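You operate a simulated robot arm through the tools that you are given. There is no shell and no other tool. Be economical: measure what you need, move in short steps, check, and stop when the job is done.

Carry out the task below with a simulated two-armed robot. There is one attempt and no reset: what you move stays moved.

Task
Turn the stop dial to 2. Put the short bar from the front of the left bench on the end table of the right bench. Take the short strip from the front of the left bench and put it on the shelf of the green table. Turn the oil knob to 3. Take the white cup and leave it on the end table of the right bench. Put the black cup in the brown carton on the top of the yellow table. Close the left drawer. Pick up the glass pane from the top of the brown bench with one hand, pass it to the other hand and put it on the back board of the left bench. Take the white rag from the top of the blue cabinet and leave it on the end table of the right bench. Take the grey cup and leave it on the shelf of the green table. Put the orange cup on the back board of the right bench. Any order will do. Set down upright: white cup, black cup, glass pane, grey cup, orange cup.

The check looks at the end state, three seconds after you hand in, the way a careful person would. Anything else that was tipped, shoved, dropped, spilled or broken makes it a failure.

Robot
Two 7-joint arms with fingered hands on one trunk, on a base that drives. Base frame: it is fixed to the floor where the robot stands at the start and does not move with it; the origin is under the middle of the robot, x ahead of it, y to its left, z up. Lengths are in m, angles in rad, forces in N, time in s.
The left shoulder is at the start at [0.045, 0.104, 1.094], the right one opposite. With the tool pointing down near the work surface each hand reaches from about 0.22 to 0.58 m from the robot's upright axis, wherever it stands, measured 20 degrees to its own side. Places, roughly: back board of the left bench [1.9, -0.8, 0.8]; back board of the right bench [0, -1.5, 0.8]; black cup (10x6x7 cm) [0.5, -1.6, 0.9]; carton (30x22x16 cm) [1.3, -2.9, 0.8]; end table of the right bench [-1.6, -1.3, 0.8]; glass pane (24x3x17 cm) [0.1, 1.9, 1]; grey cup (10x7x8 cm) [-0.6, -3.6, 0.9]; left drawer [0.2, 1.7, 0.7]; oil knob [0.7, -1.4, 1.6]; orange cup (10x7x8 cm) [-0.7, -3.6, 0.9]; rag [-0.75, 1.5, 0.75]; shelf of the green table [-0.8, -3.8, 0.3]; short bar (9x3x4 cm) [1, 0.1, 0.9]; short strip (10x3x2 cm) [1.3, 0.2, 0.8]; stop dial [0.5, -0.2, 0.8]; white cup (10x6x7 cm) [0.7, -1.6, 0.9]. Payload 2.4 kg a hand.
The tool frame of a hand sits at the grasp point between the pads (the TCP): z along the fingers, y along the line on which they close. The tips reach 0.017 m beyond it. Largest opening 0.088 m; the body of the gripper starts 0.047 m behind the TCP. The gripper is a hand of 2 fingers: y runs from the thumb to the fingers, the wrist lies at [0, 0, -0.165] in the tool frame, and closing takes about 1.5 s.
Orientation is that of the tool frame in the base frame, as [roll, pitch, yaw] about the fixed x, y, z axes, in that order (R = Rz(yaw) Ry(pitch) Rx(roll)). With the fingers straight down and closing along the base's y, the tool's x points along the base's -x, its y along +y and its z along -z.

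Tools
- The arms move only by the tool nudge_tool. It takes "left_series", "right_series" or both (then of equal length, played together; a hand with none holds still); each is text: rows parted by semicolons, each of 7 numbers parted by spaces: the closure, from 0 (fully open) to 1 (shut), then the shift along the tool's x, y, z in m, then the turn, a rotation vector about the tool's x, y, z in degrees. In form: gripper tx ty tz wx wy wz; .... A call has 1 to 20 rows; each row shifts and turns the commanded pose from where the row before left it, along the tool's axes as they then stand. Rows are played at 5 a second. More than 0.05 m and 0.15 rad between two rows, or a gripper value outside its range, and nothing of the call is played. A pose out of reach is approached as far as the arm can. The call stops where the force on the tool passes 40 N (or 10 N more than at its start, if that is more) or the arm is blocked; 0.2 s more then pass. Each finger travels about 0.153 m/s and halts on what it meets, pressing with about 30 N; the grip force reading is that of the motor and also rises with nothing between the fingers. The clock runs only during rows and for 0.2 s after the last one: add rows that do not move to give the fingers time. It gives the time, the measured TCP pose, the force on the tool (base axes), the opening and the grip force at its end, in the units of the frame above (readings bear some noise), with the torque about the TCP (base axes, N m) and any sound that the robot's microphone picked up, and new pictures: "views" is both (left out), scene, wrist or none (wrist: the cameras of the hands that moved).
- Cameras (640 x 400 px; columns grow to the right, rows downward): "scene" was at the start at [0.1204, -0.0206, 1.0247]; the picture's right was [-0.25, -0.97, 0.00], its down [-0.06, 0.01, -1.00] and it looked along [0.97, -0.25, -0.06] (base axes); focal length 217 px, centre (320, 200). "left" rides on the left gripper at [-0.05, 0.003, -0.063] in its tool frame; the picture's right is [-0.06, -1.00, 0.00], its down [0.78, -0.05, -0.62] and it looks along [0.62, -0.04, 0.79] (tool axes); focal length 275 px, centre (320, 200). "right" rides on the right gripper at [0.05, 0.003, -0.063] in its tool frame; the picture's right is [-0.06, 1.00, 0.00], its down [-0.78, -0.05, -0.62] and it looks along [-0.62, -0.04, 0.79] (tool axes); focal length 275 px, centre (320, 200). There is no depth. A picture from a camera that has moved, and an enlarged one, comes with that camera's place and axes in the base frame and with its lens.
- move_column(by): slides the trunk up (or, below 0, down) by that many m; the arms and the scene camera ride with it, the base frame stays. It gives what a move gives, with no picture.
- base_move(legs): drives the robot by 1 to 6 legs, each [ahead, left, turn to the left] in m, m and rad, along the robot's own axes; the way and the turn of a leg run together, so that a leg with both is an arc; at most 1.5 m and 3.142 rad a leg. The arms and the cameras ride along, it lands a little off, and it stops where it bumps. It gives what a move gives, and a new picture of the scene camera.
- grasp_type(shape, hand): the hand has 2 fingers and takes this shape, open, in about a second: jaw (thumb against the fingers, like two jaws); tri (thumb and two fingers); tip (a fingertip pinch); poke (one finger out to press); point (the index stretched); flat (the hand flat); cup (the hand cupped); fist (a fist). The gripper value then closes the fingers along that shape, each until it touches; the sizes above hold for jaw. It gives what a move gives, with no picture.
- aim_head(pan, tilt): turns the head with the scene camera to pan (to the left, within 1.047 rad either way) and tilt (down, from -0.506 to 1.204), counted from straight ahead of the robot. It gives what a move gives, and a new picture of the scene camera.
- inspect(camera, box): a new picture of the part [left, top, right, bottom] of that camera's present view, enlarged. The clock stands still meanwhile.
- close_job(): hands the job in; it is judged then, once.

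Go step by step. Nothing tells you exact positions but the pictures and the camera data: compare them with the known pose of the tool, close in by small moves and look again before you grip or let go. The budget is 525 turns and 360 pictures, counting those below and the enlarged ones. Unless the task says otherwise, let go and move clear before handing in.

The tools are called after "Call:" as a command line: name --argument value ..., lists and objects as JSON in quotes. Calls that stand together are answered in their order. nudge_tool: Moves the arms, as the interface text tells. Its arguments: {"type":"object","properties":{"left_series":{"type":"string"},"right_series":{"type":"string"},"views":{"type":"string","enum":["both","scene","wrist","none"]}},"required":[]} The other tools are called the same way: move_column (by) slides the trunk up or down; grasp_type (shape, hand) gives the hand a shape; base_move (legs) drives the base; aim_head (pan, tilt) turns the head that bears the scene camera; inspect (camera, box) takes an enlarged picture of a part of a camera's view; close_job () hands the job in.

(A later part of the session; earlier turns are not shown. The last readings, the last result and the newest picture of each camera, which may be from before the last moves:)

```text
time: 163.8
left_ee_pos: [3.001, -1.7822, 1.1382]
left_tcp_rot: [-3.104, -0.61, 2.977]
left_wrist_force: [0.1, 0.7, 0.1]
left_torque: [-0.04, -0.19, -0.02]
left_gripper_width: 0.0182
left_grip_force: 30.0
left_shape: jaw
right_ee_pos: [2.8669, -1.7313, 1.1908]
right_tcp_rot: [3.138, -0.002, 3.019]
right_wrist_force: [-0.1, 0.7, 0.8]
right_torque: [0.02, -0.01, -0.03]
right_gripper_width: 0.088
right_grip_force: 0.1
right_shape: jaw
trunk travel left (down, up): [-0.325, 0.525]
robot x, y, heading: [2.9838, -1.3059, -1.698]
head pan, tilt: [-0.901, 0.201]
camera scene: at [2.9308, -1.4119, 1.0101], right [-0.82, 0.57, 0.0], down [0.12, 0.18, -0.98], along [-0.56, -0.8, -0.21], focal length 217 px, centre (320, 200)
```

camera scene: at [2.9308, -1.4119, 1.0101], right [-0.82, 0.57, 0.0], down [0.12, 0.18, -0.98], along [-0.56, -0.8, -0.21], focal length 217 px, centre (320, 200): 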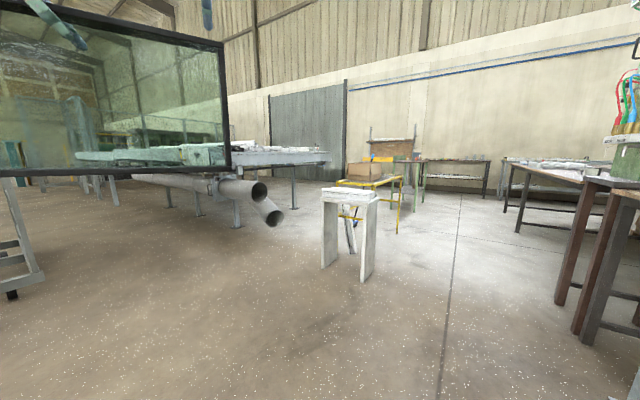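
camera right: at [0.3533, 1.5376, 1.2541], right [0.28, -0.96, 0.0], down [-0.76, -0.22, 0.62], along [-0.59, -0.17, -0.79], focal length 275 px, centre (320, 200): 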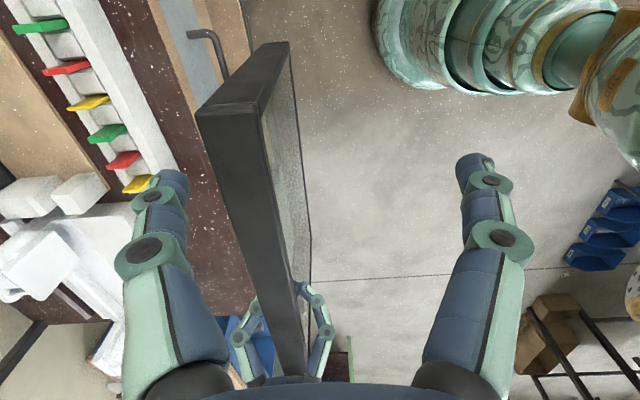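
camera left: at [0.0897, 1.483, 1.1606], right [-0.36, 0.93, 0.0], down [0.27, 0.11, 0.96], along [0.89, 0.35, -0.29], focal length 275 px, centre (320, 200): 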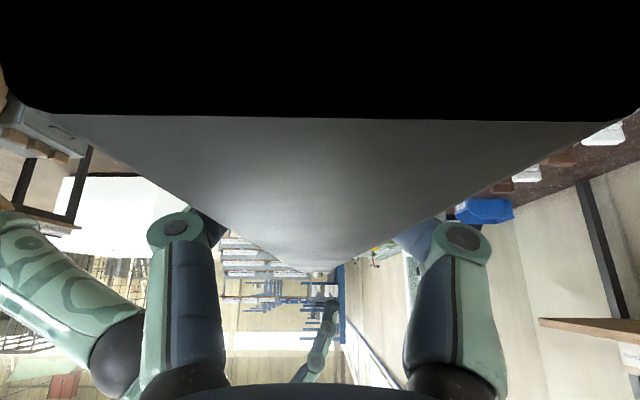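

I'm at the rear with open floor. I'll turn right to face the bench's back edge.

Call:
base_move --legs '[[0, 0, -2.0]]'

Call:
aim_head --pan -0.2 --tilt 0.2

```text
time: 169.0
left_ee_pos: [2.5498, -1.117, 1.1393]
left_tcp_rot: [-3.103, -0.609, 0.972]
left_wrist_force: [0.8, -0.5, -0.7]
left_torque: [-0.2, 0.13, -0.01]
left_gripper_width: 0.018
left_grip_force: 29.9
left_shape: jaw
right_ee_pos: [2.6543, -1.017, 1.1904]
right_tcp_rot: [3.139, -0.002, 1.013]
right_wrist_force: [0.4, -0.2, 0.3]
right_torque: [0.0, -0.02, 0.0]
right_gripper_width: 0.0878
right_grip_force: 0.1
right_shape: jaw
trunk travel left (down, up): [-0.325, 0.525]
robot x, y, heading: [2.9877, -1.3093, 2.584]
head pan, tilt: [-0.901, 0.201]
camera scene: at [2.9175, -1.2028, 1.0057], right [0.89, 0.46, 0.0], down [0.12, -0.23, -0.97], along [-0.45, 0.86, -0.26], focal length 217 px, centre (320, 200)
```

scene: 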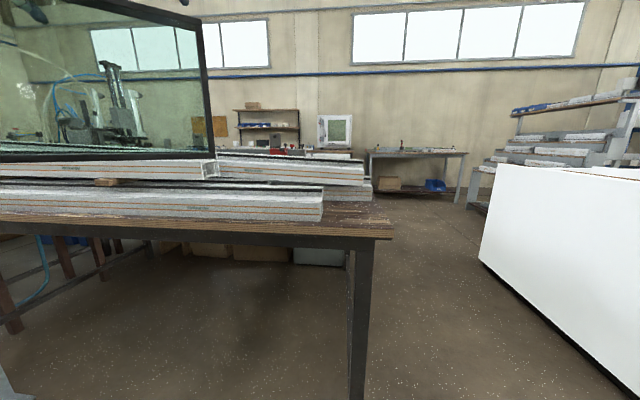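

```text
time: 170.1
left_ee_pos: [2.5496, -1.1169, 1.1391]
left_tcp_rot: [-3.104, -0.61, 0.972]
left_wrist_force: [0.0, -0.2, -0.1]
left_torque: [-0.2, 0.11, 0.01]
left_gripper_width: 0.018
left_grip_force: 30.1
left_shape: jaw
right_ee_pos: [2.6541, -1.0173, 1.1912]
right_tcp_rot: [3.138, -0.002, 1.013]
right_wrist_force: [0.1, 0.3, -0.4]
right_torque: [0.01, 0.03, -0.01]
right_gripper_width: 0.0879
right_grip_force: 0.1
right_shape: jaw
trunk travel left (down, up): [-0.325, 0.525]
robot x, y, heading: [2.9905, -1.3049, 2.586]
head pan, tilt: [-0.201, 0.201]
camera scene: at [2.893, -1.2216, 1.0114], right [0.69, 0.73, 0.0], down [0.15, -0.14, -0.98], along [-0.71, 0.67, -0.2], focal length 217 px, centre (320, 200)
```

scene: 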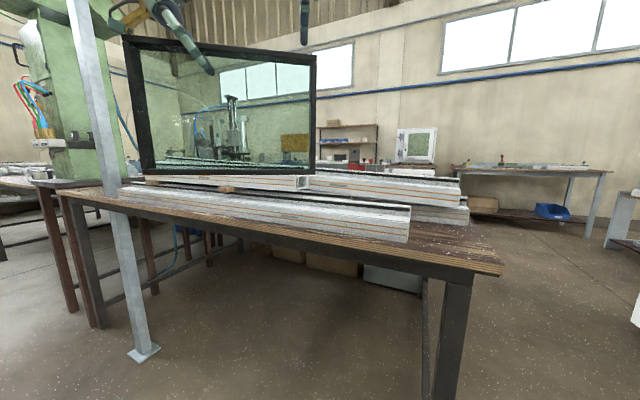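

A column stands near [1.56, −1.25], and aluminium profiles lie along the back of the bench. I'll face the back edge squarely and move closer for a look at the free strip.

Call:
base_move --legs '[[0, 0, -0.655], [0.1, 0.6, 0]]'

Call:
aim_head --pan 0.2 --tilt 0.5

```text
time: 175.3
left_ee_pos: [2.1606, -0.9933, 1.139]
left_tcp_rot: [-3.103, -0.61, 0.301]
left_wrist_force: [0.4, 0.4, -0.1]
left_torque: [-0.1, 0.18, -0.03]
left_gripper_width: 0.0181
left_grip_force: 29.9
left_shape: jaw
right_ee_pos: [2.3042, -0.9821, 1.191]
right_tcp_rot: [3.138, -0.002, 0.341]
right_wrist_force: [-0.5, -0.1, -0.1]
right_torque: [0.03, -0.01, 0.01]
right_gripper_width: 0.088
right_grip_force: 0.1
right_shape: jaw
trunk travel left (down, up): [-0.325, 0.525]
robot x, y, heading: [2.3837, -1.4145, 1.911]
head pan, tilt: [-0.201, 0.201]
camera scene: at [2.3617, -1.2891, 1.0114], right [0.99, 0.14, 0.0], down [0.03, -0.2, -0.98], along [-0.14, 0.97, -0.2], focal length 217 px, centre (320, 200)
```

scene: 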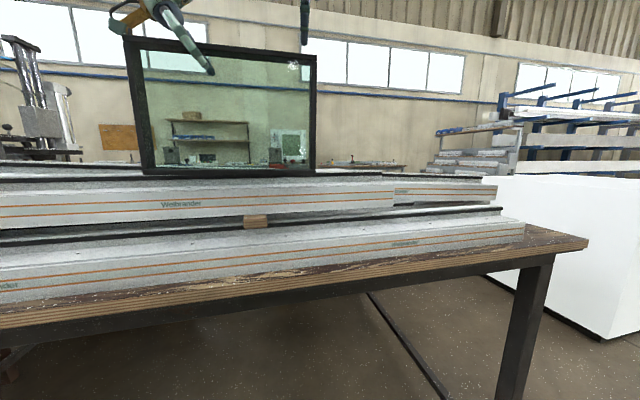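

```text
time: 176.2
left_ee_pos: [2.1598, -0.9937, 1.1392]
left_tcp_rot: [-3.102, -0.611, 0.301]
left_wrist_force: [1.3, -0.2, -0.3]
left_torque: [-0.06, 0.18, 0.0]
left_gripper_width: 0.0178
left_grip_force: 29.9
left_shape: jaw
right_ee_pos: [2.304, -0.9808, 1.191]
right_tcp_rot: [3.139, -0.002, 0.342]
right_wrist_force: [-0.1, 0.8, -0.7]
right_torque: [-0.02, -0.03, 0.03]
right_gripper_width: 0.0878
right_grip_force: 0.1
right_shape: jaw
trunk travel left (down, up): [-0.325, 0.525]
robot x, y, heading: [2.3882, -1.4132, 1.909]
head pan, tilt: [0.201, 0.499]
camera scene: at [2.3281, -1.3033, 0.9838], right [0.86, 0.52, 0.0], down [0.25, -0.41, -0.88], along [-0.45, 0.75, -0.48], focal length 217 px, centre (320, 200)
```

scene: 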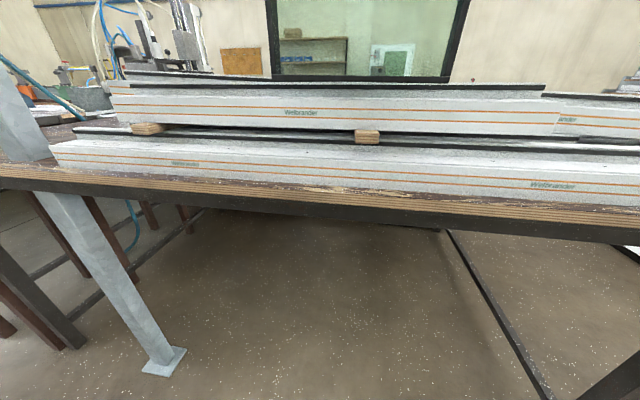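

Call:
inspect --camera "scene" --box '[20, 60, 340, 260]'

```text
2.00 times, centred on (180, 160) of scene
camera zoom: at [2.3281, -1.3033, 0.9838], right [0.86, 0.52, 0.0], down [0.25, -0.41, -0.88], along [-0.45, 0.75, -0.48], focal length 434 px, centre (600, 280)
```

zoom: 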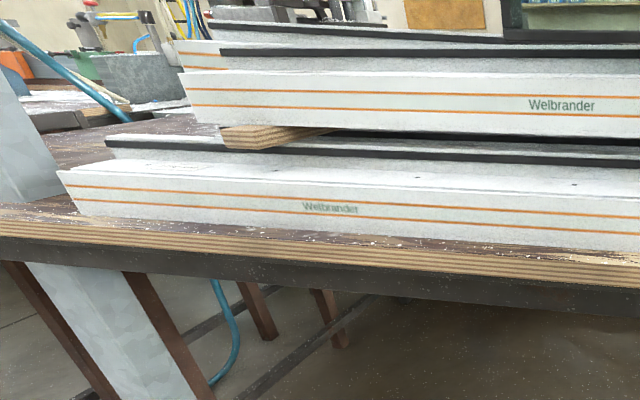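

The board's free areas are hard to see from here. I'll raise the trunk to look down onto the bench.

Call:
move_column --by 0.45

Call:
aim_head --pan 0.15 --tilt 0.75

```text
refused: 0.45 is not a number from -0.4 to 0.4
```

```text
time: 176.9
left_ee_pos: [2.1609, -0.9927, 1.139]
left_tcp_rot: [-3.101, -0.609, 0.3]
left_wrist_force: [-0.1, -0.5, 0.7]
left_torque: [-0.1, 0.25, 0.01]
left_gripper_width: 0.0183
left_grip_force: 30.4
left_shape: jaw
right_ee_pos: [2.305, -0.9804, 1.1914]
right_tcp_rot: [3.138, -0.002, 0.343]
right_wrist_force: [0.0, -0.2, 0.3]
right_torque: [-0.01, -0.02, 0.0]
right_gripper_width: 0.088
right_grip_force: 0.1
right_shape: jaw
trunk travel left (down, up): [-0.325, 0.525]
robot x, y, heading: [2.3842, -1.4184, 1.911]
head pan, tilt: [0.15, 0.75]
camera scene: at [2.3358, -1.3082, 0.9618], right [0.88, 0.47, 0.0], down [0.32, -0.6, -0.73], along [-0.35, 0.64, -0.68], focal length 217 px, centre (320, 200)
```

scene: 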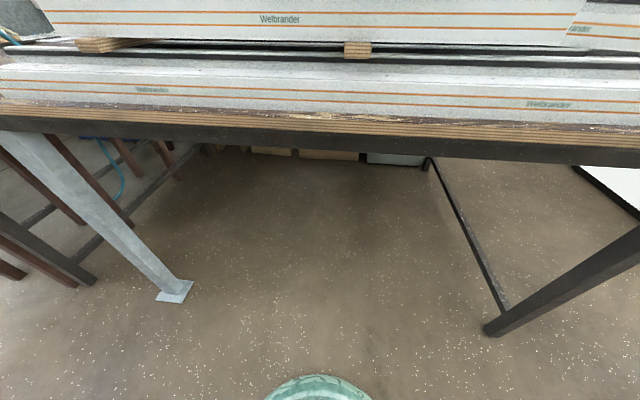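

Call:
move_column --by 0.4

Call:
aim_head --pan 0.2 --tilt 0.6

Call:
aim_head --pan -0.4 --tilt 0.6

```text
time: 180.8
left_ee_pos: [2.1593, -0.9937, 1.5378]
left_tcp_rot: [-3.103, -0.609, 0.301]
left_wrist_force: [-0.7, -0.3, -6.8]
left_torque: [-0.06, 0.19, 0.0]
left_gripper_width: 0.0183
left_grip_force: 30.3
left_shape: jaw
right_ee_pos: [2.3054, -0.9808, 1.5916]
right_tcp_rot: [3.138, -0.004, 0.344]
right_wrist_force: [-0.1, 0.6, 0.0]
right_torque: [-0.01, 0.0, 0.01]
right_gripper_width: 0.0881
right_grip_force: 0.0
right_shape: jaw
trunk travel left (down, up): [-0.725, 0.125]
robot x, y, heading: [2.3902, -1.4172, 1.91]
head pan, tilt: [0.15, 0.75]
```

```text
time: 181.5
left_ee_pos: [2.1594, -0.9934, 1.5393]
left_tcp_rot: [-3.104, -0.609, 0.3]
left_wrist_force: [-0.3, 0.1, -5.9]
left_torque: [-0.09, 0.18, -0.03]
left_gripper_width: 0.0181
left_grip_force: 30.1
left_shape: jaw
right_ee_pos: [2.3039, -0.9798, 1.5911]
right_tcp_rot: [3.139, -0.002, 0.343]
right_wrist_force: [0.3, -0.1, 0.2]
right_torque: [-0.03, 0.0, 0.01]
right_gripper_width: 0.0879
right_grip_force: 0.0
right_shape: jaw
trunk travel left (down, up): [-0.725, 0.125]
robot x, y, heading: [2.3827, -1.4154, 1.913]
head pan, tilt: [0.201, 0.6]
camera scene: at [2.3313, -1.3111, 1.3762], right [0.86, 0.52, 0.0], down [0.29, -0.48, -0.82], along [-0.43, 0.71, -0.57], focal length 217 px, centre (320, 200)
```

scene: 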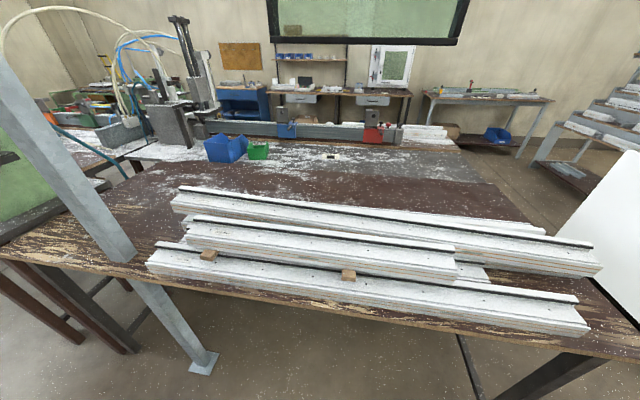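

```text
time: 182.5
left_ee_pos: [2.1598, -0.9929, 1.5391]
left_tcp_rot: [-3.103, -0.611, 0.301]
left_wrist_force: [1.4, -0.1, -6.6]
left_torque: [-0.08, 0.21, -0.01]
left_gripper_width: 0.0182
left_grip_force: 30.1
left_shape: jaw
right_ee_pos: [2.3049, -0.9798, 1.5912]
right_tcp_rot: [3.139, -0.002, 0.342]
right_wrist_force: [0.1, -1.2, -0.6]
right_torque: [-0.03, 0.0, 0.01]
right_gripper_width: 0.0883
right_grip_force: 0.1
right_shape: jaw
trunk travel left (down, up): [-0.725, 0.125]
robot x, y, heading: [2.3857, -1.4142, 1.907]
head pan, tilt: [-0.4, 0.6]
camera scene: at [2.382, -1.2985, 1.3763], right [1.0, -0.06, 0.0], down [-0.03, -0.56, -0.82], along [0.05, 0.82, -0.57], focal length 217 px, centre (320, 200)
```

scene: 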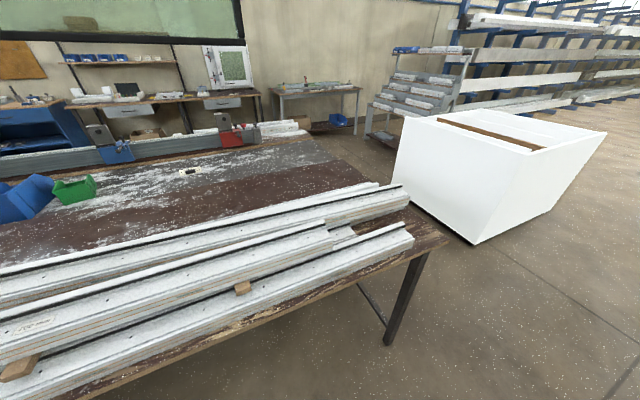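

From above I see free board space at its machine end, around [1.25, −1.15], beside the column. I'll look left at the floor there to plan where to stand.

Call:
aim_head --pan 0.3 --tilt 0.5

Call:
aim_head --pan 1.0 --tilt 0.5

```text
time: 183.6
left_ee_pos: [2.1592, -0.9936, 1.5399]
left_tcp_rot: [-3.103, -0.609, 0.301]
left_wrist_force: [0.2, -0.4, -6.4]
left_torque: [-0.08, 0.21, -0.01]
left_gripper_width: 0.0181
left_grip_force: 30.0
left_shape: jaw
right_ee_pos: [2.3048, -0.9806, 1.5924]
right_tcp_rot: [3.14, -0.002, 0.341]
right_wrist_force: [0.1, 0.1, -0.3]
right_torque: [0.01, 0.0, -0.01]
right_gripper_width: 0.0881
right_grip_force: 0.1
right_shape: jaw
trunk travel left (down, up): [-0.725, 0.125]
robot x, y, heading: [2.3889, -1.4162, 1.916]
head pan, tilt: [0.3, 0.499]
camera scene: at [2.3225, -1.3138, 1.3854], right [0.8, 0.6, 0.0], down [0.29, -0.38, -0.88], along [-0.52, 0.7, -0.48], focal length 217 px, centre (320, 200)
```

scene: 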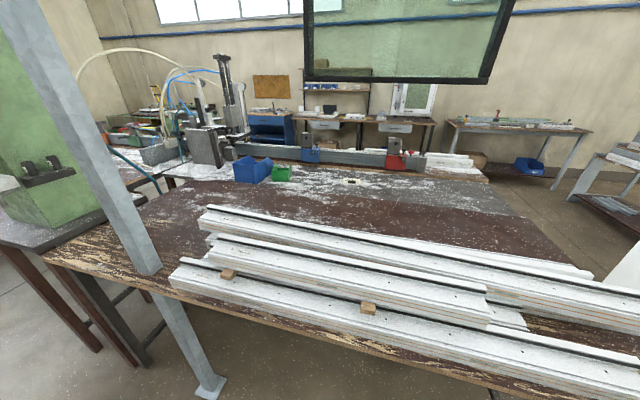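

```text
time: 184.6
left_ee_pos: [2.1596, -0.9921, 1.5382]
left_tcp_rot: [-3.103, -0.611, 0.301]
left_wrist_force: [0.2, 0.7, -5.6]
left_torque: [-0.05, 0.19, -0.02]
left_gripper_width: 0.018
left_grip_force: 30.4
left_shape: jaw
right_ee_pos: [2.3038, -0.9807, 1.591]
right_tcp_rot: [3.14, -0.001, 0.341]
right_wrist_force: [-0.4, 0.6, 1.0]
right_torque: [-0.03, 0.02, 0.05]
right_gripper_width: 0.088
right_grip_force: 0.0
right_shape: jaw
trunk travel left (down, up): [-0.725, 0.125]
robot x, y, heading: [2.3862, -1.417, 1.914]
head pan, tilt: [1.0, 0.499]
camera scene: at [2.2883, -1.366, 1.3854], right [0.23, 0.97, 0.0], down [0.47, -0.11, -0.88], along [-0.85, 0.2, -0.48], focal length 217 px, centre (320, 200)
```

scene: 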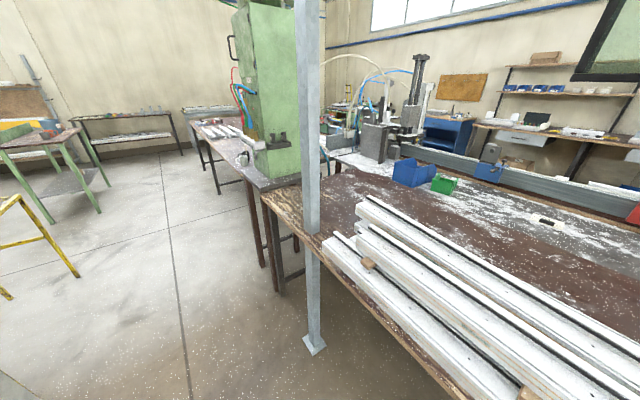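

Plan: back away, turn slightly, slide left past the column at a distance, then approach the free corner of the board. First I tuck the right hand back a little.

Call:
nudge_tool --right_series "0 0 .03 0 0 0 0;0 .03 .03 0 0 0 0;0 .03 .03 0 0 0 0" --views "none"

Call:
base_move --legs '[[-0.725, 0, 0], [0, 0, -0.463], [0, 1.35, 0]]'

Call:
aim_head --pan 0.3 --tilt 0.5

```text
time: 185.4
left_ee_pos: [2.1613, -0.9938, 1.5382]
left_tcp_rot: [-3.101, -0.61, 0.301]
left_wrist_force: [0.3, -0.6, -6.2]
left_torque: [-0.11, 0.18, -0.01]
left_gripper_width: 0.0179
left_grip_force: 30.1
left_shape: jaw
right_ee_pos: [2.3946, -1.0468, 1.5905]
right_tcp_rot: [3.139, 0.001, 0.342]
right_wrist_force: [-0.3, -0.5, 0.8]
right_torque: [-0.01, 0.02, 0.02]
right_gripper_width: 0.0882
right_grip_force: 0.0
right_shape: jaw
trunk travel left (down, up): [-0.725, 0.125]
robot x, y, heading: [2.3854, -1.4105, 1.914]
head pan, tilt: [1.0, 0.499]
```

```text
time: 197.0
left_ee_pos: [1.2849, -1.4748, 1.539]
left_tcp_rot: [-3.102, -0.611, -0.148]
left_wrist_force: [-0.3, 0.4, -6.0]
left_torque: [0.02, 0.24, -0.03]
left_gripper_width: 0.0185
left_grip_force: 30.3
left_shape: jaw
right_ee_pos: [1.4724, -1.6221, 1.5891]
right_tcp_rot: [3.14, -0.001, -0.107]
right_wrist_force: [0.2, 0.6, 0.2]
right_torque: [-0.01, -0.01, -0.04]
right_gripper_width: 0.088
right_grip_force: 0.1
right_shape: jaw
trunk travel left (down, up): [-0.725, 0.125]
robot x, y, heading: [1.3053, -1.9547, 1.465]
head pan, tilt: [1.0, 0.499]
camera scene: at [1.2383, -1.8662, 1.3854], right [0.63, 0.78, 0.0], down [0.37, -0.3, -0.88], along [-0.68, 0.55, -0.48], focal length 217 px, centre (320, 200)
```

scene: 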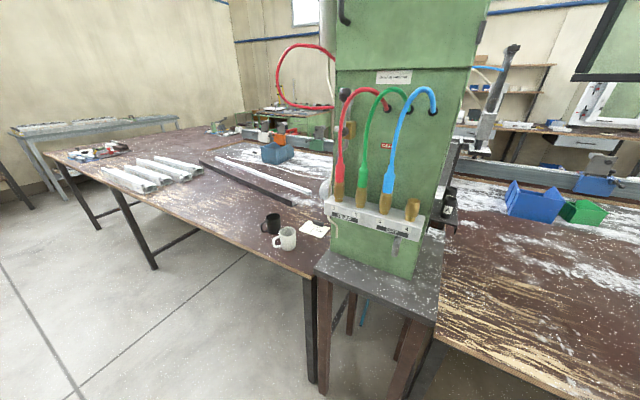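

```text
time: 198.1
left_ee_pos: [1.2846, -1.4745, 1.538]
left_tcp_rot: [-3.103, -0.608, -0.147]
left_wrist_force: [0.7, 1.1, -7.1]
left_torque: [0.0, 0.2, 0.0]
left_gripper_width: 0.018
left_grip_force: 29.8
left_shape: jaw
right_ee_pos: [1.4716, -1.6226, 1.5901]
right_tcp_rot: [3.139, -0.002, -0.104]
right_wrist_force: [0.7, 0.3, 0.5]
right_torque: [0.01, -0.01, 0.03]
right_gripper_width: 0.088
right_grip_force: 0.1
right_shape: jaw
trunk travel left (down, up): [-0.725, 0.125]
robot x, y, heading: [1.3077, -1.951, 1.465]
head pan, tilt: [0.3, 0.499]
camera scene: at [1.2918, -1.834, 1.3854], right [0.98, 0.19, 0.0], down [0.09, -0.47, -0.88], along [-0.17, 0.86, -0.48], focal length 217 px, centre (320, 200)
```

scene: 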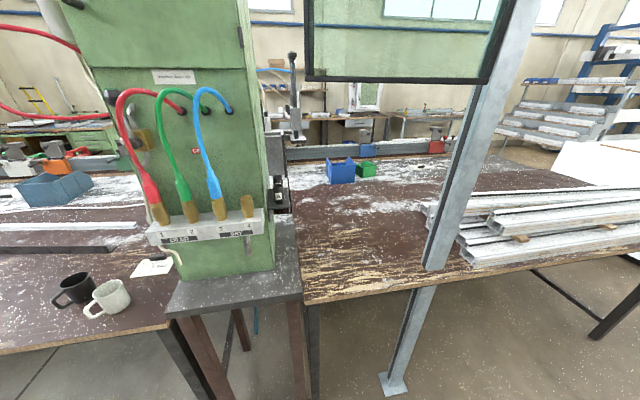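

The free board area and the cups are visible. I'll move ahead 0.29 m so the pane hangs above the free board.

Call:
base_move --legs '[[0.28, 0.03, 0]]'

Call:
aim_head --pan 0.0 --tilt 0.6

```text
time: 200.0
left_ee_pos: [1.2827, -1.1975, 1.5377]
left_tcp_rot: [-3.104, -0.61, -0.147]
left_wrist_force: [0.6, 0.3, -7.9]
left_torque: [0.0, 0.22, 0.02]
left_gripper_width: 0.0179
left_grip_force: 30.1
left_shape: jaw
right_ee_pos: [1.4699, -1.3461, 1.5895]
right_tcp_rot: [3.138, -0.002, -0.103]
right_wrist_force: [0.0, 0.2, 0.5]
right_torque: [-0.01, 0.02, -0.01]
right_gripper_width: 0.0883
right_grip_force: 0.1
right_shape: jaw
trunk travel left (down, up): [-0.725, 0.125]
robot x, y, heading: [1.3068, -1.6749, 1.468]
head pan, tilt: [0.3, 0.499]
camera scene: at [1.2908, -1.5577, 1.3853], right [0.98, 0.2, 0.0], down [0.09, -0.47, -0.88], along [-0.17, 0.86, -0.48], focal length 217 px, centre (320, 200)
```

scene: 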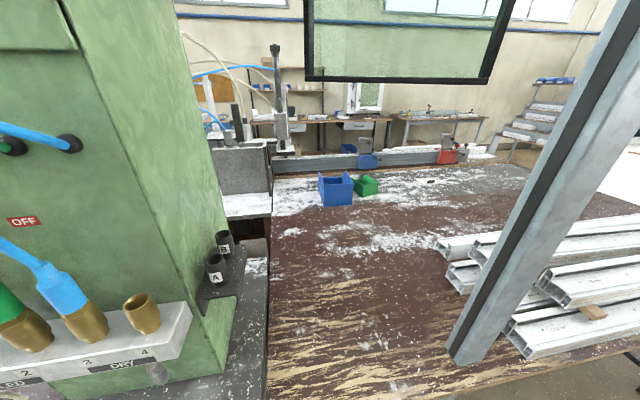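

```text
time: 200.8
left_ee_pos: [1.2831, -1.1975, 1.5375]
left_tcp_rot: [-3.103, -0.61, -0.146]
left_wrist_force: [-0.6, -0.5, -6.8]
left_torque: [0.01, 0.23, 0.02]
left_gripper_width: 0.0181
left_grip_force: 30.2
left_shape: jaw
right_ee_pos: [1.4704, -1.3466, 1.5892]
right_tcp_rot: [3.139, 0.0, -0.102]
right_wrist_force: [-0.2, 0.4, 0.4]
right_torque: [-0.01, 0.0, -0.01]
right_gripper_width: 0.0879
right_grip_force: 0.0
right_shape: jaw
trunk travel left (down, up): [-0.725, 0.125]
robot x, y, heading: [1.3065, -1.6759, 1.467]
head pan, tilt: [0.0, 0.6]
camera scene: at [1.3176, -1.56, 1.3763], right [0.99, -0.1, 0.0], down [-0.06, -0.56, -0.82], along [0.08, 0.82, -0.57], focal length 217 px, centre (320, 200)
```

scene: 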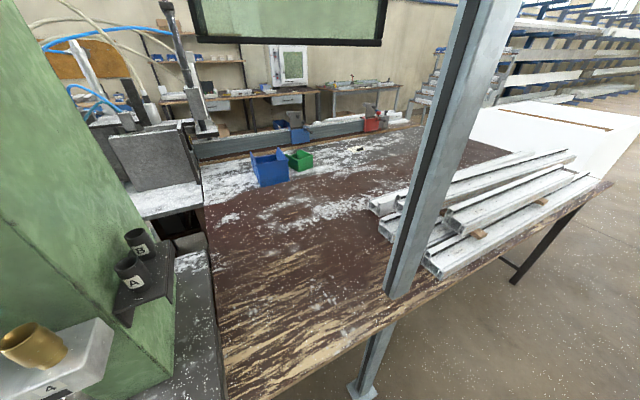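

The pane is above clear board. I'll lower the trunk by 0.4 m and check.

Call:
move_column --by -0.4

Call:
aim_head --pan 0.0 --tilt 0.3

```text
time: 204.7
left_ee_pos: [1.2837, -1.1984, 1.1396]
left_tcp_rot: [-3.103, -0.608, -0.145]
left_wrist_force: [0.5, 0.3, -6.2]
left_torque: [0.0, 0.21, 0.02]
left_gripper_width: 0.0182
left_grip_force: 29.9
left_shape: jaw
right_ee_pos: [1.4695, -1.3468, 1.1899]
right_tcp_rot: [3.139, -0.001, -0.102]
right_wrist_force: [-0.3, -0.6, 0.1]
right_torque: [0.0, -0.05, -0.01]
right_gripper_width: 0.0879
right_grip_force: 0.0
right_shape: jaw
trunk travel left (down, up): [-0.325, 0.525]
robot x, y, heading: [1.3063, -1.6745, 1.467]
head pan, tilt: [0.0, 0.6]
```

```text
time: 205.5
left_ee_pos: [1.2831, -1.1994, 1.1376]
left_tcp_rot: [-3.104, -0.61, -0.145]
left_wrist_force: [-0.3, -0.6, -6.1]
left_torque: [0.03, 0.24, -0.03]
left_gripper_width: 0.0181
left_grip_force: 29.7
left_shape: jaw
right_ee_pos: [1.4719, -1.3472, 1.1902]
right_tcp_rot: [3.14, -0.002, -0.103]
right_wrist_force: [0.2, -1.0, 0.4]
right_torque: [0.01, 0.01, -0.01]
right_gripper_width: 0.0878
right_grip_force: 0.1
right_shape: jaw
trunk travel left (down, up): [-0.325, 0.525]
robot x, y, heading: [1.3049, -1.6803, 1.466]
head pan, tilt: [0.0, 0.3]
camera scene: at [1.3189, -1.549, 1.0021], right [0.99, -0.1, 0.0], down [-0.03, -0.3, -0.95], along [0.1, 0.95, -0.3], focal length 217 px, centre (320, 200)
```

scene: 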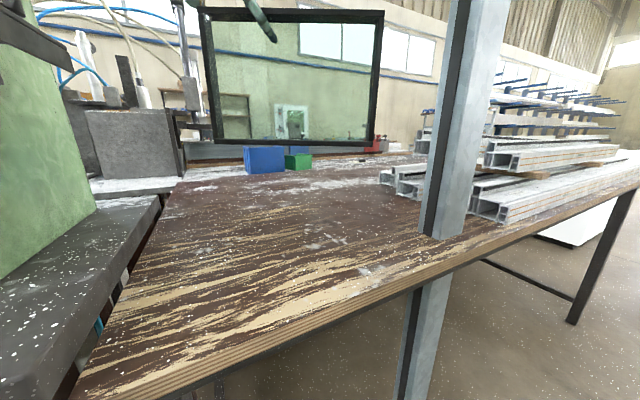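

Call:
move_column --by -0.13

Call:
aim_head --pan 0.1 --tilt 0.3

```text
time: 207.0
left_ee_pos: [1.2827, -1.1995, 1.0086]
left_tcp_rot: [-3.103, -0.608, -0.144]
left_wrist_force: [-0.4, -0.8, -7.2]
left_torque: [0.04, 0.19, -0.01]
left_gripper_width: 0.0179
left_grip_force: 30.3
left_shape: jaw
right_ee_pos: [1.4698, -1.347, 1.0608]
right_tcp_rot: [3.14, -0.001, -0.104]
right_wrist_force: [-0.2, 0.1, 0.7]
right_torque: [0.03, 0.0, 0.02]
right_gripper_width: 0.0879
right_grip_force: 0.1
right_shape: jaw
trunk travel left (down, up): [-0.195, 0.655]
robot x, y, heading: [1.3073, -1.6772, 1.472]
head pan, tilt: [0.0, 0.3]
```

```text
time: 207.7
left_ee_pos: [1.2822, -1.1988, 1.0087]
left_tcp_rot: [-3.103, -0.609, -0.145]
left_wrist_force: [0.2, 0.2, -6.7]
left_torque: [0.02, 0.22, 0.04]
left_gripper_width: 0.0184
left_grip_force: 29.8
left_shape: jaw
right_ee_pos: [1.4699, -1.3465, 1.0595]
right_tcp_rot: [3.14, -0.002, -0.102]
right_wrist_force: [0.5, -0.4, -0.4]
right_torque: [0.04, 0.0, -0.01]
right_gripper_width: 0.0881
right_grip_force: 0.2
right_shape: jaw
trunk travel left (down, up): [-0.195, 0.655]
robot x, y, heading: [1.3028, -1.6744, 1.466]
head pan, tilt: [0.099, 0.3]
camera scene: at [1.3102, -1.5433, 0.8723], right [1.0, 0.0, 0.0], down [0.0, -0.3, -0.96], along [0.0, 0.96, -0.3], focal length 217 px, centre (320, 200)
```

scene: 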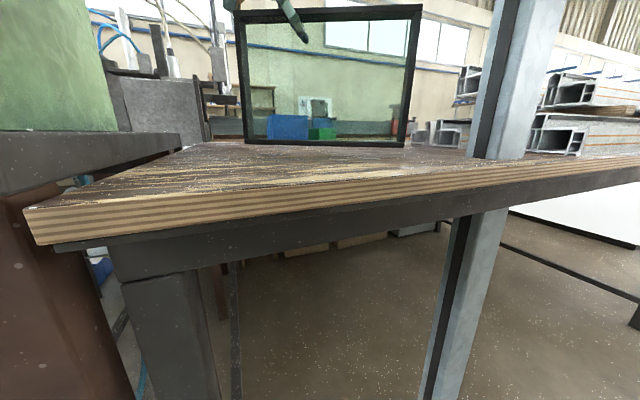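

The pane's bottom is about 4 cm above the board. I'll lower it gently by small straight-down steps, watching the force.

Call:
nudge_tool --left_series "1 -.0057 .0004 .0082 0 0 0;1 -.0057 .0004 .0082 0 0 0;1 -.0057 .0004 .0082 0 0 0;1 -.0029 .0002 .0041 0 0 0;1 0 0 0 0 0 0" --views "scene"

```text
time: 208.5
left_ee_pos: [1.2819, -1.1987, 0.993]
left_tcp_rot: [-3.078, -0.606, -0.161]
left_wrist_force: [2.3, 0.3, 19.2]
left_torque: [-0.02, 1.25, -0.03]
left_gripper_width: 0.0186
left_grip_force: 29.7
left_shape: jaw
left hand out of reach, approached as far as the arm can: row 3
right_ee_pos: [1.471, -1.348, 1.0612]
right_tcp_rot: [3.141, -0.001, -0.103]
right_wrist_force: [0.1, 0.0, -0.8]
right_torque: [-0.01, 0.01, 0.0]
right_gripper_width: 0.0881
right_grip_force: 0.0
right_shape: jaw
trunk travel left (down, up): [-0.195, 0.655]
robot x, y, heading: [1.3052, -1.6768, 1.466]
head pan, tilt: [0.099, 0.3]
stopped in row 3 (left hand): the force on the tool passed its limit at 53 N (the readings are from after the stop); the commanded pose is now the measured one
camera scene: at [1.3108, -1.5447, 0.8729], right [1.0, 0.0, 0.0], down [0.0, -0.29, -0.96], along [0.0, 0.96, -0.29], focal length 217 px, centre (320, 200)
```

scene: 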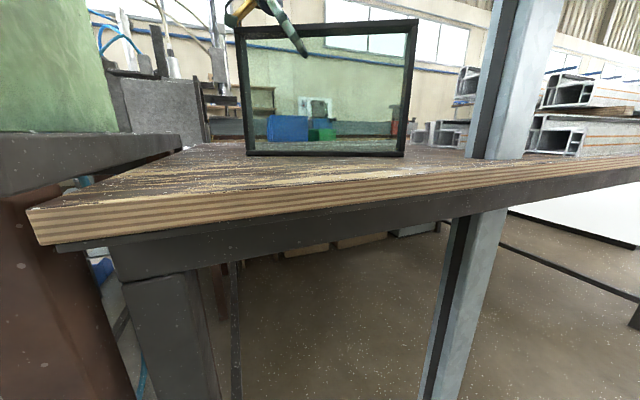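

Contact with the board at TCP z 0.993. I'll ease up a few millimetres and inspect the pane's seating.

Call:
nudge_tool --left_series "1 .0012 0 -.0016 0 0 0;1 .0012 0 -.0016 0 0 0;1 0 0 0 0 0 0" --views "wrist"

Call:
inspect --camera "scene" --box '[200, 0, 450, 180]'

```text
time: 209.3
left_ee_pos: [1.2815, -1.1984, 0.9921]
left_tcp_rot: [-3.088, -0.608, -0.157]
left_wrist_force: [1.8, -1.6, 0.8]
left_torque: [-0.06, 0.0, 0.04]
left_gripper_width: 0.0184
left_grip_force: 30.0
left_shape: jaw
right_ee_pos: [1.4701, -1.3465, 1.0595]
right_tcp_rot: [3.139, -0.001, -0.104]
right_wrist_force: [-0.4, 0.1, -0.7]
right_torque: [-0.04, 0.01, 0.03]
right_gripper_width: 0.088
right_grip_force: 0.1
right_shape: jaw
trunk travel left (down, up): [-0.195, 0.655]
robot x, y, heading: [1.3089, -1.6781, 1.468]
head pan, tilt: [0.099, 0.3]
camera left: at [1.2055, -1.1925, 1.0141], right [0.07, 1.0, 0.01], down [0.29, -0.03, 0.96], along [0.96, -0.07, -0.29], focal length 275 px, centre (320, 200)
```

left: 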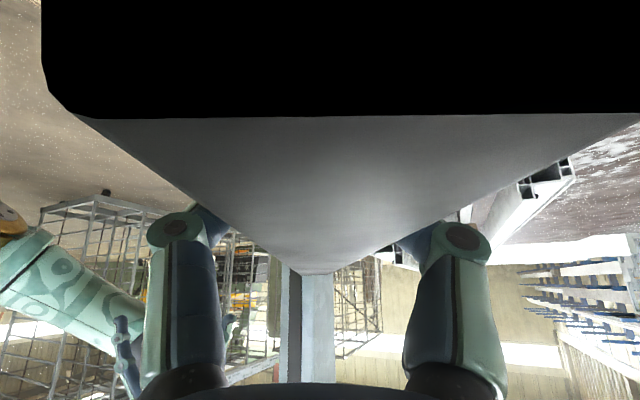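

```text
2.22 times, centred on (325, 90) of scene
camera zoom: at [1.3104, -1.5437, 0.8723], right [1.0, 0.0, 0.0], down [0.0, -0.3, -0.96], along [0.0, 0.96, -0.3], focal length 482 px, centre (309, 444)
```

zoom: 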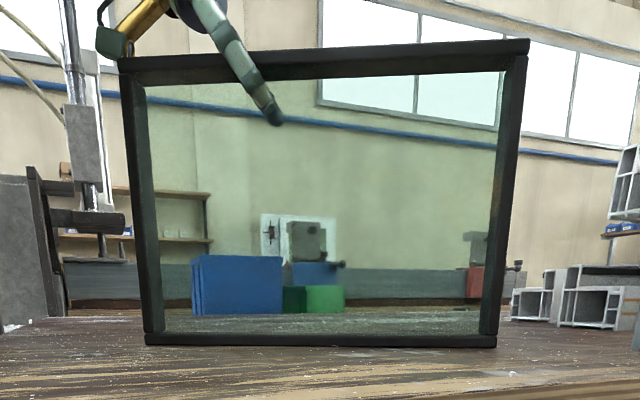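

The pane is seated flat with no load. Releasing and withdrawing along the tool axis.

Call:
nudge_tool --left_series ".75 0 0 0 0 0 0;.5 0 0 0 0 0 0;.25 0 0 0 0 0 0;0 0 0 0 0 0 0;0 0 0 0 0 0 0;0 0 0 -.02 0 0 0;0 0 0 -.03 0 0 0;0 0 0 -.03 0 0 0;0 0 0 -.03 0 0 0;0 0 0 0 0 0 0" --views "both"

```text
time: 211.5
left_ee_pos: [1.2188, -1.1932, 1.0851]
left_tcp_rot: [-3.086, -0.61, -0.155]
left_wrist_force: [0.5, 0.3, 0.3]
left_torque: [-0.06, 0.0, -0.03]
left_gripper_width: 0.0878
left_grip_force: 0.1
left_shape: jaw
right_ee_pos: [1.4703, -1.3462, 1.0607]
right_tcp_rot: [3.14, -0.002, -0.103]
right_wrist_force: [0.6, 0.2, 0.4]
right_torque: [0.0, -0.01, 0.0]
right_gripper_width: 0.088
right_grip_force: 0.1
right_shape: jaw
trunk travel left (down, up): [-0.195, 0.655]
robot x, y, heading: [1.3071, -1.6757, 1.469]
head pan, tilt: [0.099, 0.3]
camera scene: at [1.3101, -1.5436, 0.8724], right [1.0, 0.0, 0.0], down [0.0, -0.3, -0.96], along [0.0, 0.96, -0.3], focal length 217 px, centre (320, 200)
camera left: at [1.1418, -1.1863, 1.1055], right [0.07, 1.0, 0.01], down [0.29, -0.03, 0.96], along [0.96, -0.07, -0.29], focal length 275 px, centre (320, 200)
```

scene: 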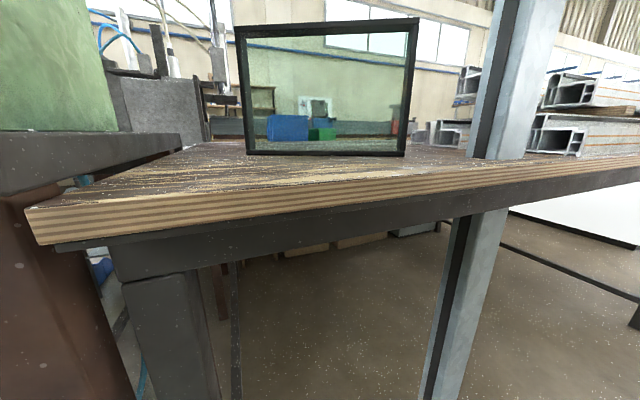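
left: 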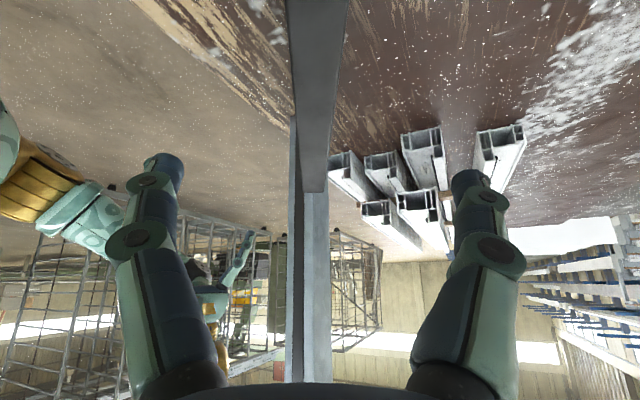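

The pane stands upright on the back board. Next I back away and raise the trunk to find the oil knob on the machine.

Call:
base_move --legs '[[-0.45, 0, 0], [0, 0.3, 0]]'

Call:
move_column --by 0.4

Call:
aim_head --pan 0.5 --tilt 0.0

```text
time: 215.8
left_ee_pos: [0.884, -1.5975, 1.0846]
left_tcp_rot: [-3.085, -0.611, -0.179]
left_wrist_force: [-0.1, 0.3, 0.6]
left_torque: [0.02, 0.03, -0.01]
left_gripper_width: 0.0879
left_grip_force: 0.0
left_shape: jaw
right_ee_pos: [1.1339, -1.7592, 1.0592]
right_tcp_rot: [3.139, -0.001, -0.124]
right_wrist_force: [0.7, 0.2, -0.1]
right_torque: [0.01, 0.0, -0.02]
right_gripper_width: 0.088
right_grip_force: 0.2
right_shape: jaw
trunk travel left (down, up): [-0.195, 0.655]
robot x, y, heading: [0.9608, -2.0834, 1.44]
head pan, tilt: [0.099, 0.3]
camera scene: at [0.9687, -1.9527, 0.8724], right [1.0, -0.03, 0.0], down [-0.01, -0.3, -0.96], along [0.02, 0.95, -0.3], focal length 217 px, centre (320, 200)
```

scene: 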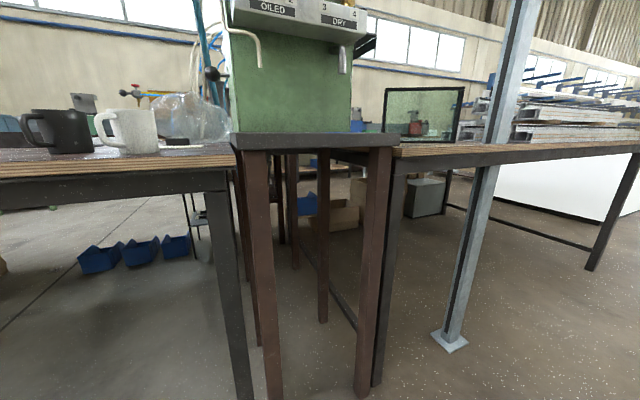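

```text
time: 219.6
left_ee_pos: [0.8841, -1.5985, 1.4822]
left_tcp_rot: [-3.083, -0.609, -0.179]
left_wrist_force: [0.3, 0.3, 0.5]
left_torque: [-0.02, -0.01, 0.03]
left_gripper_width: 0.0878
left_grip_force: 0.1
left_shape: jaw
right_ee_pos: [1.1332, -1.7598, 1.4599]
right_tcp_rot: [3.14, -0.001, -0.124]
right_wrist_force: [0.4, 1.0, 0.0]
right_torque: [-0.05, -0.01, 0.0]
right_gripper_width: 0.0882
right_grip_force: 0.0
right_shape: jaw
trunk travel left (down, up): [-0.595, 0.255]
robot x, y, heading: [0.9615, -2.0861, 1.446]
head pan, tilt: [0.099, 0.3]
```

```text
time: 220.5
left_ee_pos: [0.8842, -1.5993, 1.4832]
left_tcp_rot: [-3.083, -0.61, -0.179]
left_wrist_force: [-0.3, 0.6, -0.1]
left_torque: [-0.01, 0.03, -0.01]
left_gripper_width: 0.0881
left_grip_force: 0.0
left_shape: jaw
right_ee_pos: [1.1333, -1.7593, 1.4594]
right_tcp_rot: [3.139, -0.001, -0.123]
right_wrist_force: [-0.4, 0.0, 0.2]
right_torque: [-0.01, 0.01, -0.03]
right_gripper_width: 0.0879
right_grip_force: 0.1
right_shape: jaw
trunk travel left (down, up): [-0.595, 0.255]
robot x, y, heading: [0.9641, -2.0862, 1.444]
head pan, tilt: [0.499, 0.0]
camera scene: at [0.9347, -1.9711, 1.2988], right [0.94, 0.33, 0.0], down [0.01, -0.03, -1.0], along [-0.33, 0.94, -0.03], focal length 217 px, centre (320, 200)
```

scene: 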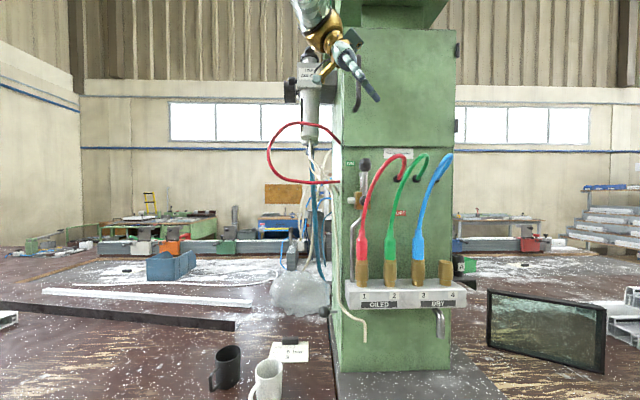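

The oil knob should be at the lubricator at top left of the green cabinet. Zooming there and on the note by the cups.

Call:
inspect --camera "scene" --box '[270, 40, 350, 90]'

Call:
inspect --camera "scene" --box '[190, 320, 320, 400]'

```text
8.00 times, centred on (310, 65) of scene
camera zoom: at [0.9347, -1.9711, 1.2988], right [0.94, 0.33, 0.0], down [0.01, -0.03, -1.0], along [-0.33, 0.94, -0.03], focal length 1736 px, centre (400, 1280)
```

zoom: 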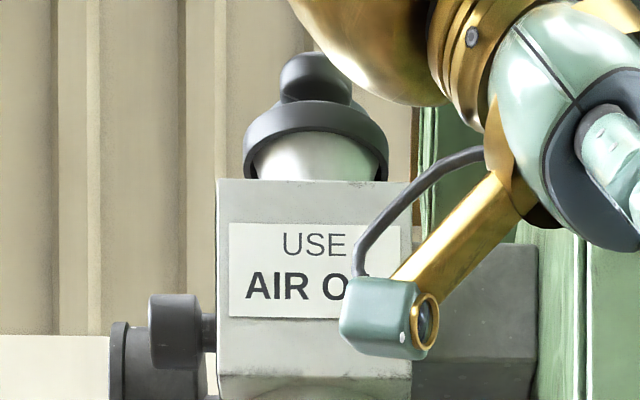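

```text
4.92 times, centred on (255, 360) of scene
camera zoom: at [0.9347, -1.9711, 1.2988], right [0.94, 0.33, 0.0], down [0.01, -0.03, -1.0], along [-0.33, 0.94, -0.03], focal length 1068 px, centre (640, -588)
```

zoom: 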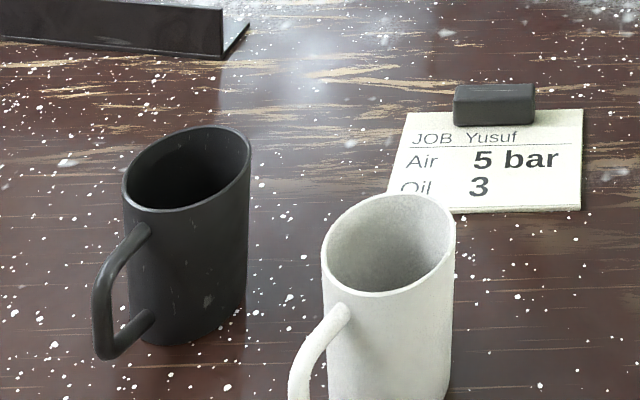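

The note says oil 3. The hand blocks the view; I'll return the left hand to its natural downward pose and retract it.

Call:
nudge_tool --left_series "0 -.02 .02 0 0 -7 0;0 -.02 .02 0 0 -7 0;0 -.02 .02 0 0 -7 0;0 0 .02 0 0 -7 0;0 0 .02 0 0 -7 0;0 0 0 0 0 0 8.2;0 0 0 0 0 0 8.2;0 0 0 0 0 0 8.2;0 0 0 0 0 0 8.2;0 0 0 0 0 0 8.2;0 0 0 0 0 0 8.2;0 0 0 0 0 0 8.2;0 0 0 0 0 0 8.2;0 0 0 0 0 0 8.2;0 0 0 0 0 0 8.2;0 0 0 .03 0 0 0;0 0 0 .04 0 0 0;0 0 0 .04 0 0 0;0 0 0 0 0 0 0" --views "scene"

Call:
inspect --camera "scene" --box '[260, 30, 360, 150]'

```text
time: 224.5
left_ee_pos: [0.8094, -1.6762, 1.3435]
left_tcp_rot: [-3.135, 0.047, -1.578]
left_wrist_force: [0.3, 0.3, -0.3]
left_torque: [-0.02, -0.01, -0.01]
left_gripper_width: 0.0881
left_grip_force: 0.0
left_shape: jaw
left hand out of reach, approached as far as the arm can: row 17, 18
right_ee_pos: [1.1317, -1.76, 1.4603]
right_tcp_rot: [3.141, -0.003, -0.124]
right_wrist_force: [-0.2, -0.3, -0.3]
right_torque: [-0.01, -0.03, 0.0]
right_gripper_width: 0.0879
right_grip_force: 0.0
right_shape: jaw
trunk travel left (down, up): [-0.595, 0.255]
robot x, y, heading: [0.961, -2.0868, 1.447]
head pan, tilt: [0.499, 0.0]
camera scene: at [0.9335, -1.9712, 1.2966], right [0.94, 0.35, 0.0], down [0.02, -0.05, -1.0], along [-0.34, 0.94, -0.05], focal length 217 px, centre (320, 200)
```

scene: 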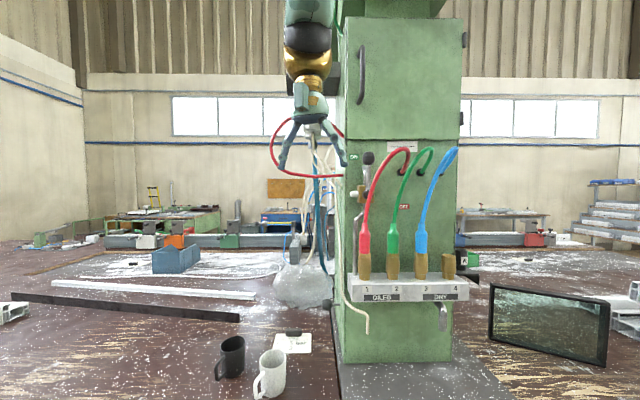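

```text
3.33 times, centred on (310, 90) of scene
camera zoom: at [0.9335, -1.9712, 1.2966], right [0.94, 0.35, 0.0], down [0.02, -0.05, -1.0], along [-0.34, 0.94, -0.05], focal length 723 px, centre (353, 567)
```

zoom: 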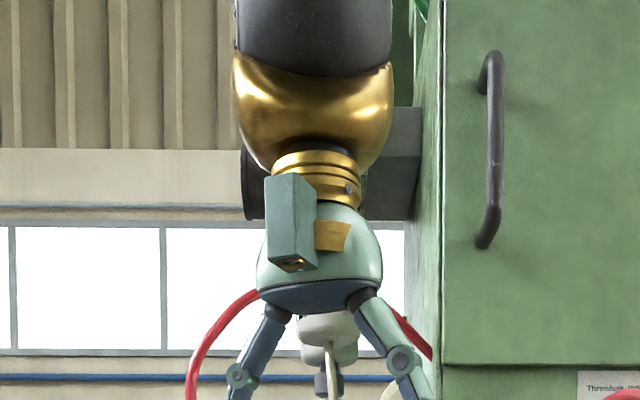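

Call:
nudge_tool --left_series "0 0 .04 0 0 0 0;0 0 .04 0 0 0 0;0 0 .04 0 0 0 0;0 0 .04 0 0 0 0;0 0 .04 0 0 0 0;0 0 0 0 0 0 0" --views "none"

Call:
inspect --camera "scene" --box '[260, 30, 360, 150]'

```text
time: 225.9
left_ee_pos: [0.6106, -1.6742, 1.3435]
left_tcp_rot: [-3.136, 0.047, -1.577]
left_wrist_force: [-0.5, 0.7, -0.6]
left_torque: [-0.02, -0.02, -0.02]
left_gripper_width: 0.0881
left_grip_force: 0.0
left_shape: jaw
right_ee_pos: [1.1341, -1.7593, 1.4588]
right_tcp_rot: [3.139, -0.001, -0.123]
right_wrist_force: [0.7, -0.3, -0.3]
right_torque: [-0.02, -0.01, -0.03]
right_gripper_width: 0.0881
right_grip_force: 0.0
right_shape: jaw
trunk travel left (down, up): [-0.595, 0.255]
robot x, y, heading: [0.9616, -2.0889, 1.44]
head pan, tilt: [0.499, 0.0]
```

```text
3.33 times, centred on (310, 90) of scene
camera zoom: at [0.9342, -1.971, 1.2967], right [0.94, 0.34, 0.0], down [0.02, -0.05, -1.0], along [-0.34, 0.94, -0.05], focal length 723 px, centre (353, 567)
```

zoom: 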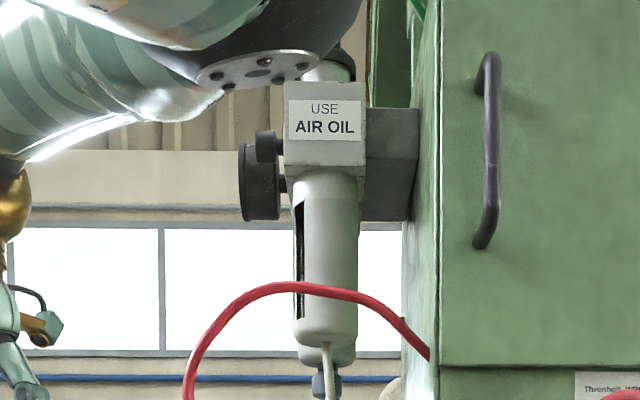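

I need a view from further left. I'll back up, slide left and turn toward the lubricator.

Call:
base_move --legs '[[-0.3, 0, 0], [0, 0.75, 0], [0, 0, -0.35]]'

Call:
aim_head --pan 0.0 --tilt -0.1

```text
time: 232.7
left_ee_pos: [0.0116, -1.7718, 1.3436]
left_tcp_rot: [-3.136, 0.047, -1.948]
left_wrist_force: [1.0, -0.9, -0.6]
left_torque: [0.01, 0.0, -0.03]
left_gripper_width: 0.0882
left_grip_force: 0.1
left_shape: jaw
right_ee_pos: [0.4666, -2.0401, 1.4594]
right_tcp_rot: [3.14, -0.003, -0.494]
right_wrist_force: [-0.3, -0.4, 0.9]
right_torque: [0.0, 0.03, 0.0]
right_gripper_width: 0.0882
right_grip_force: 0.0
right_shape: jaw
trunk travel left (down, up): [-0.595, 0.255]
robot x, y, heading: [0.1875, -2.2803, 1.077]
head pan, tilt: [0.499, 0.0]
camera scene: at [0.2032, -2.1656, 1.2966], right [1.0, -0.01, 0.0], down [0.0, -0.05, -1.0], along [0.01, 1.0, -0.05], focal length 217 px, centre (320, 200)
```

scene: 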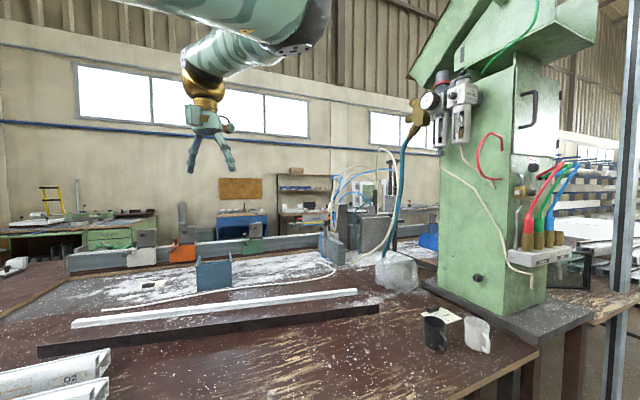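

```text
time: 233.6
left_ee_pos: [0.0102, -1.7717, 1.3435]
left_tcp_rot: [-3.137, 0.048, -1.948]
left_wrist_force: [0.2, -1.0, -0.3]
left_torque: [0.02, 0.02, -0.01]
left_gripper_width: 0.0881
left_grip_force: 0.0
left_shape: jaw
right_ee_pos: [0.4659, -2.0405, 1.4607]
right_tcp_rot: [3.141, -0.002, -0.493]
right_wrist_force: [0.0, 0.2, -0.8]
right_torque: [0.01, 0.01, -0.03]
right_gripper_width: 0.0877
right_grip_force: 0.2
right_shape: jaw
trunk travel left (down, up): [-0.595, 0.255]
robot x, y, heading: [0.1904, -2.2814, 1.079]
head pan, tilt: [0.0, -0.099]
camera scene: at [0.2431, -2.18, 1.3102], right [0.88, -0.47, 0.0], down [0.05, 0.09, -1.0], along [0.47, 0.88, 0.1], focal length 217 px, centre (320, 200)
```

scene: 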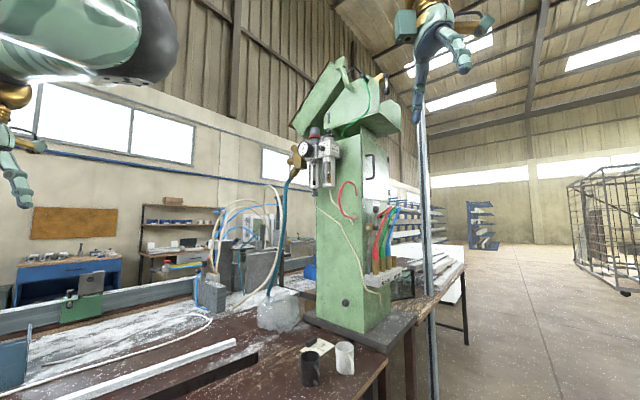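

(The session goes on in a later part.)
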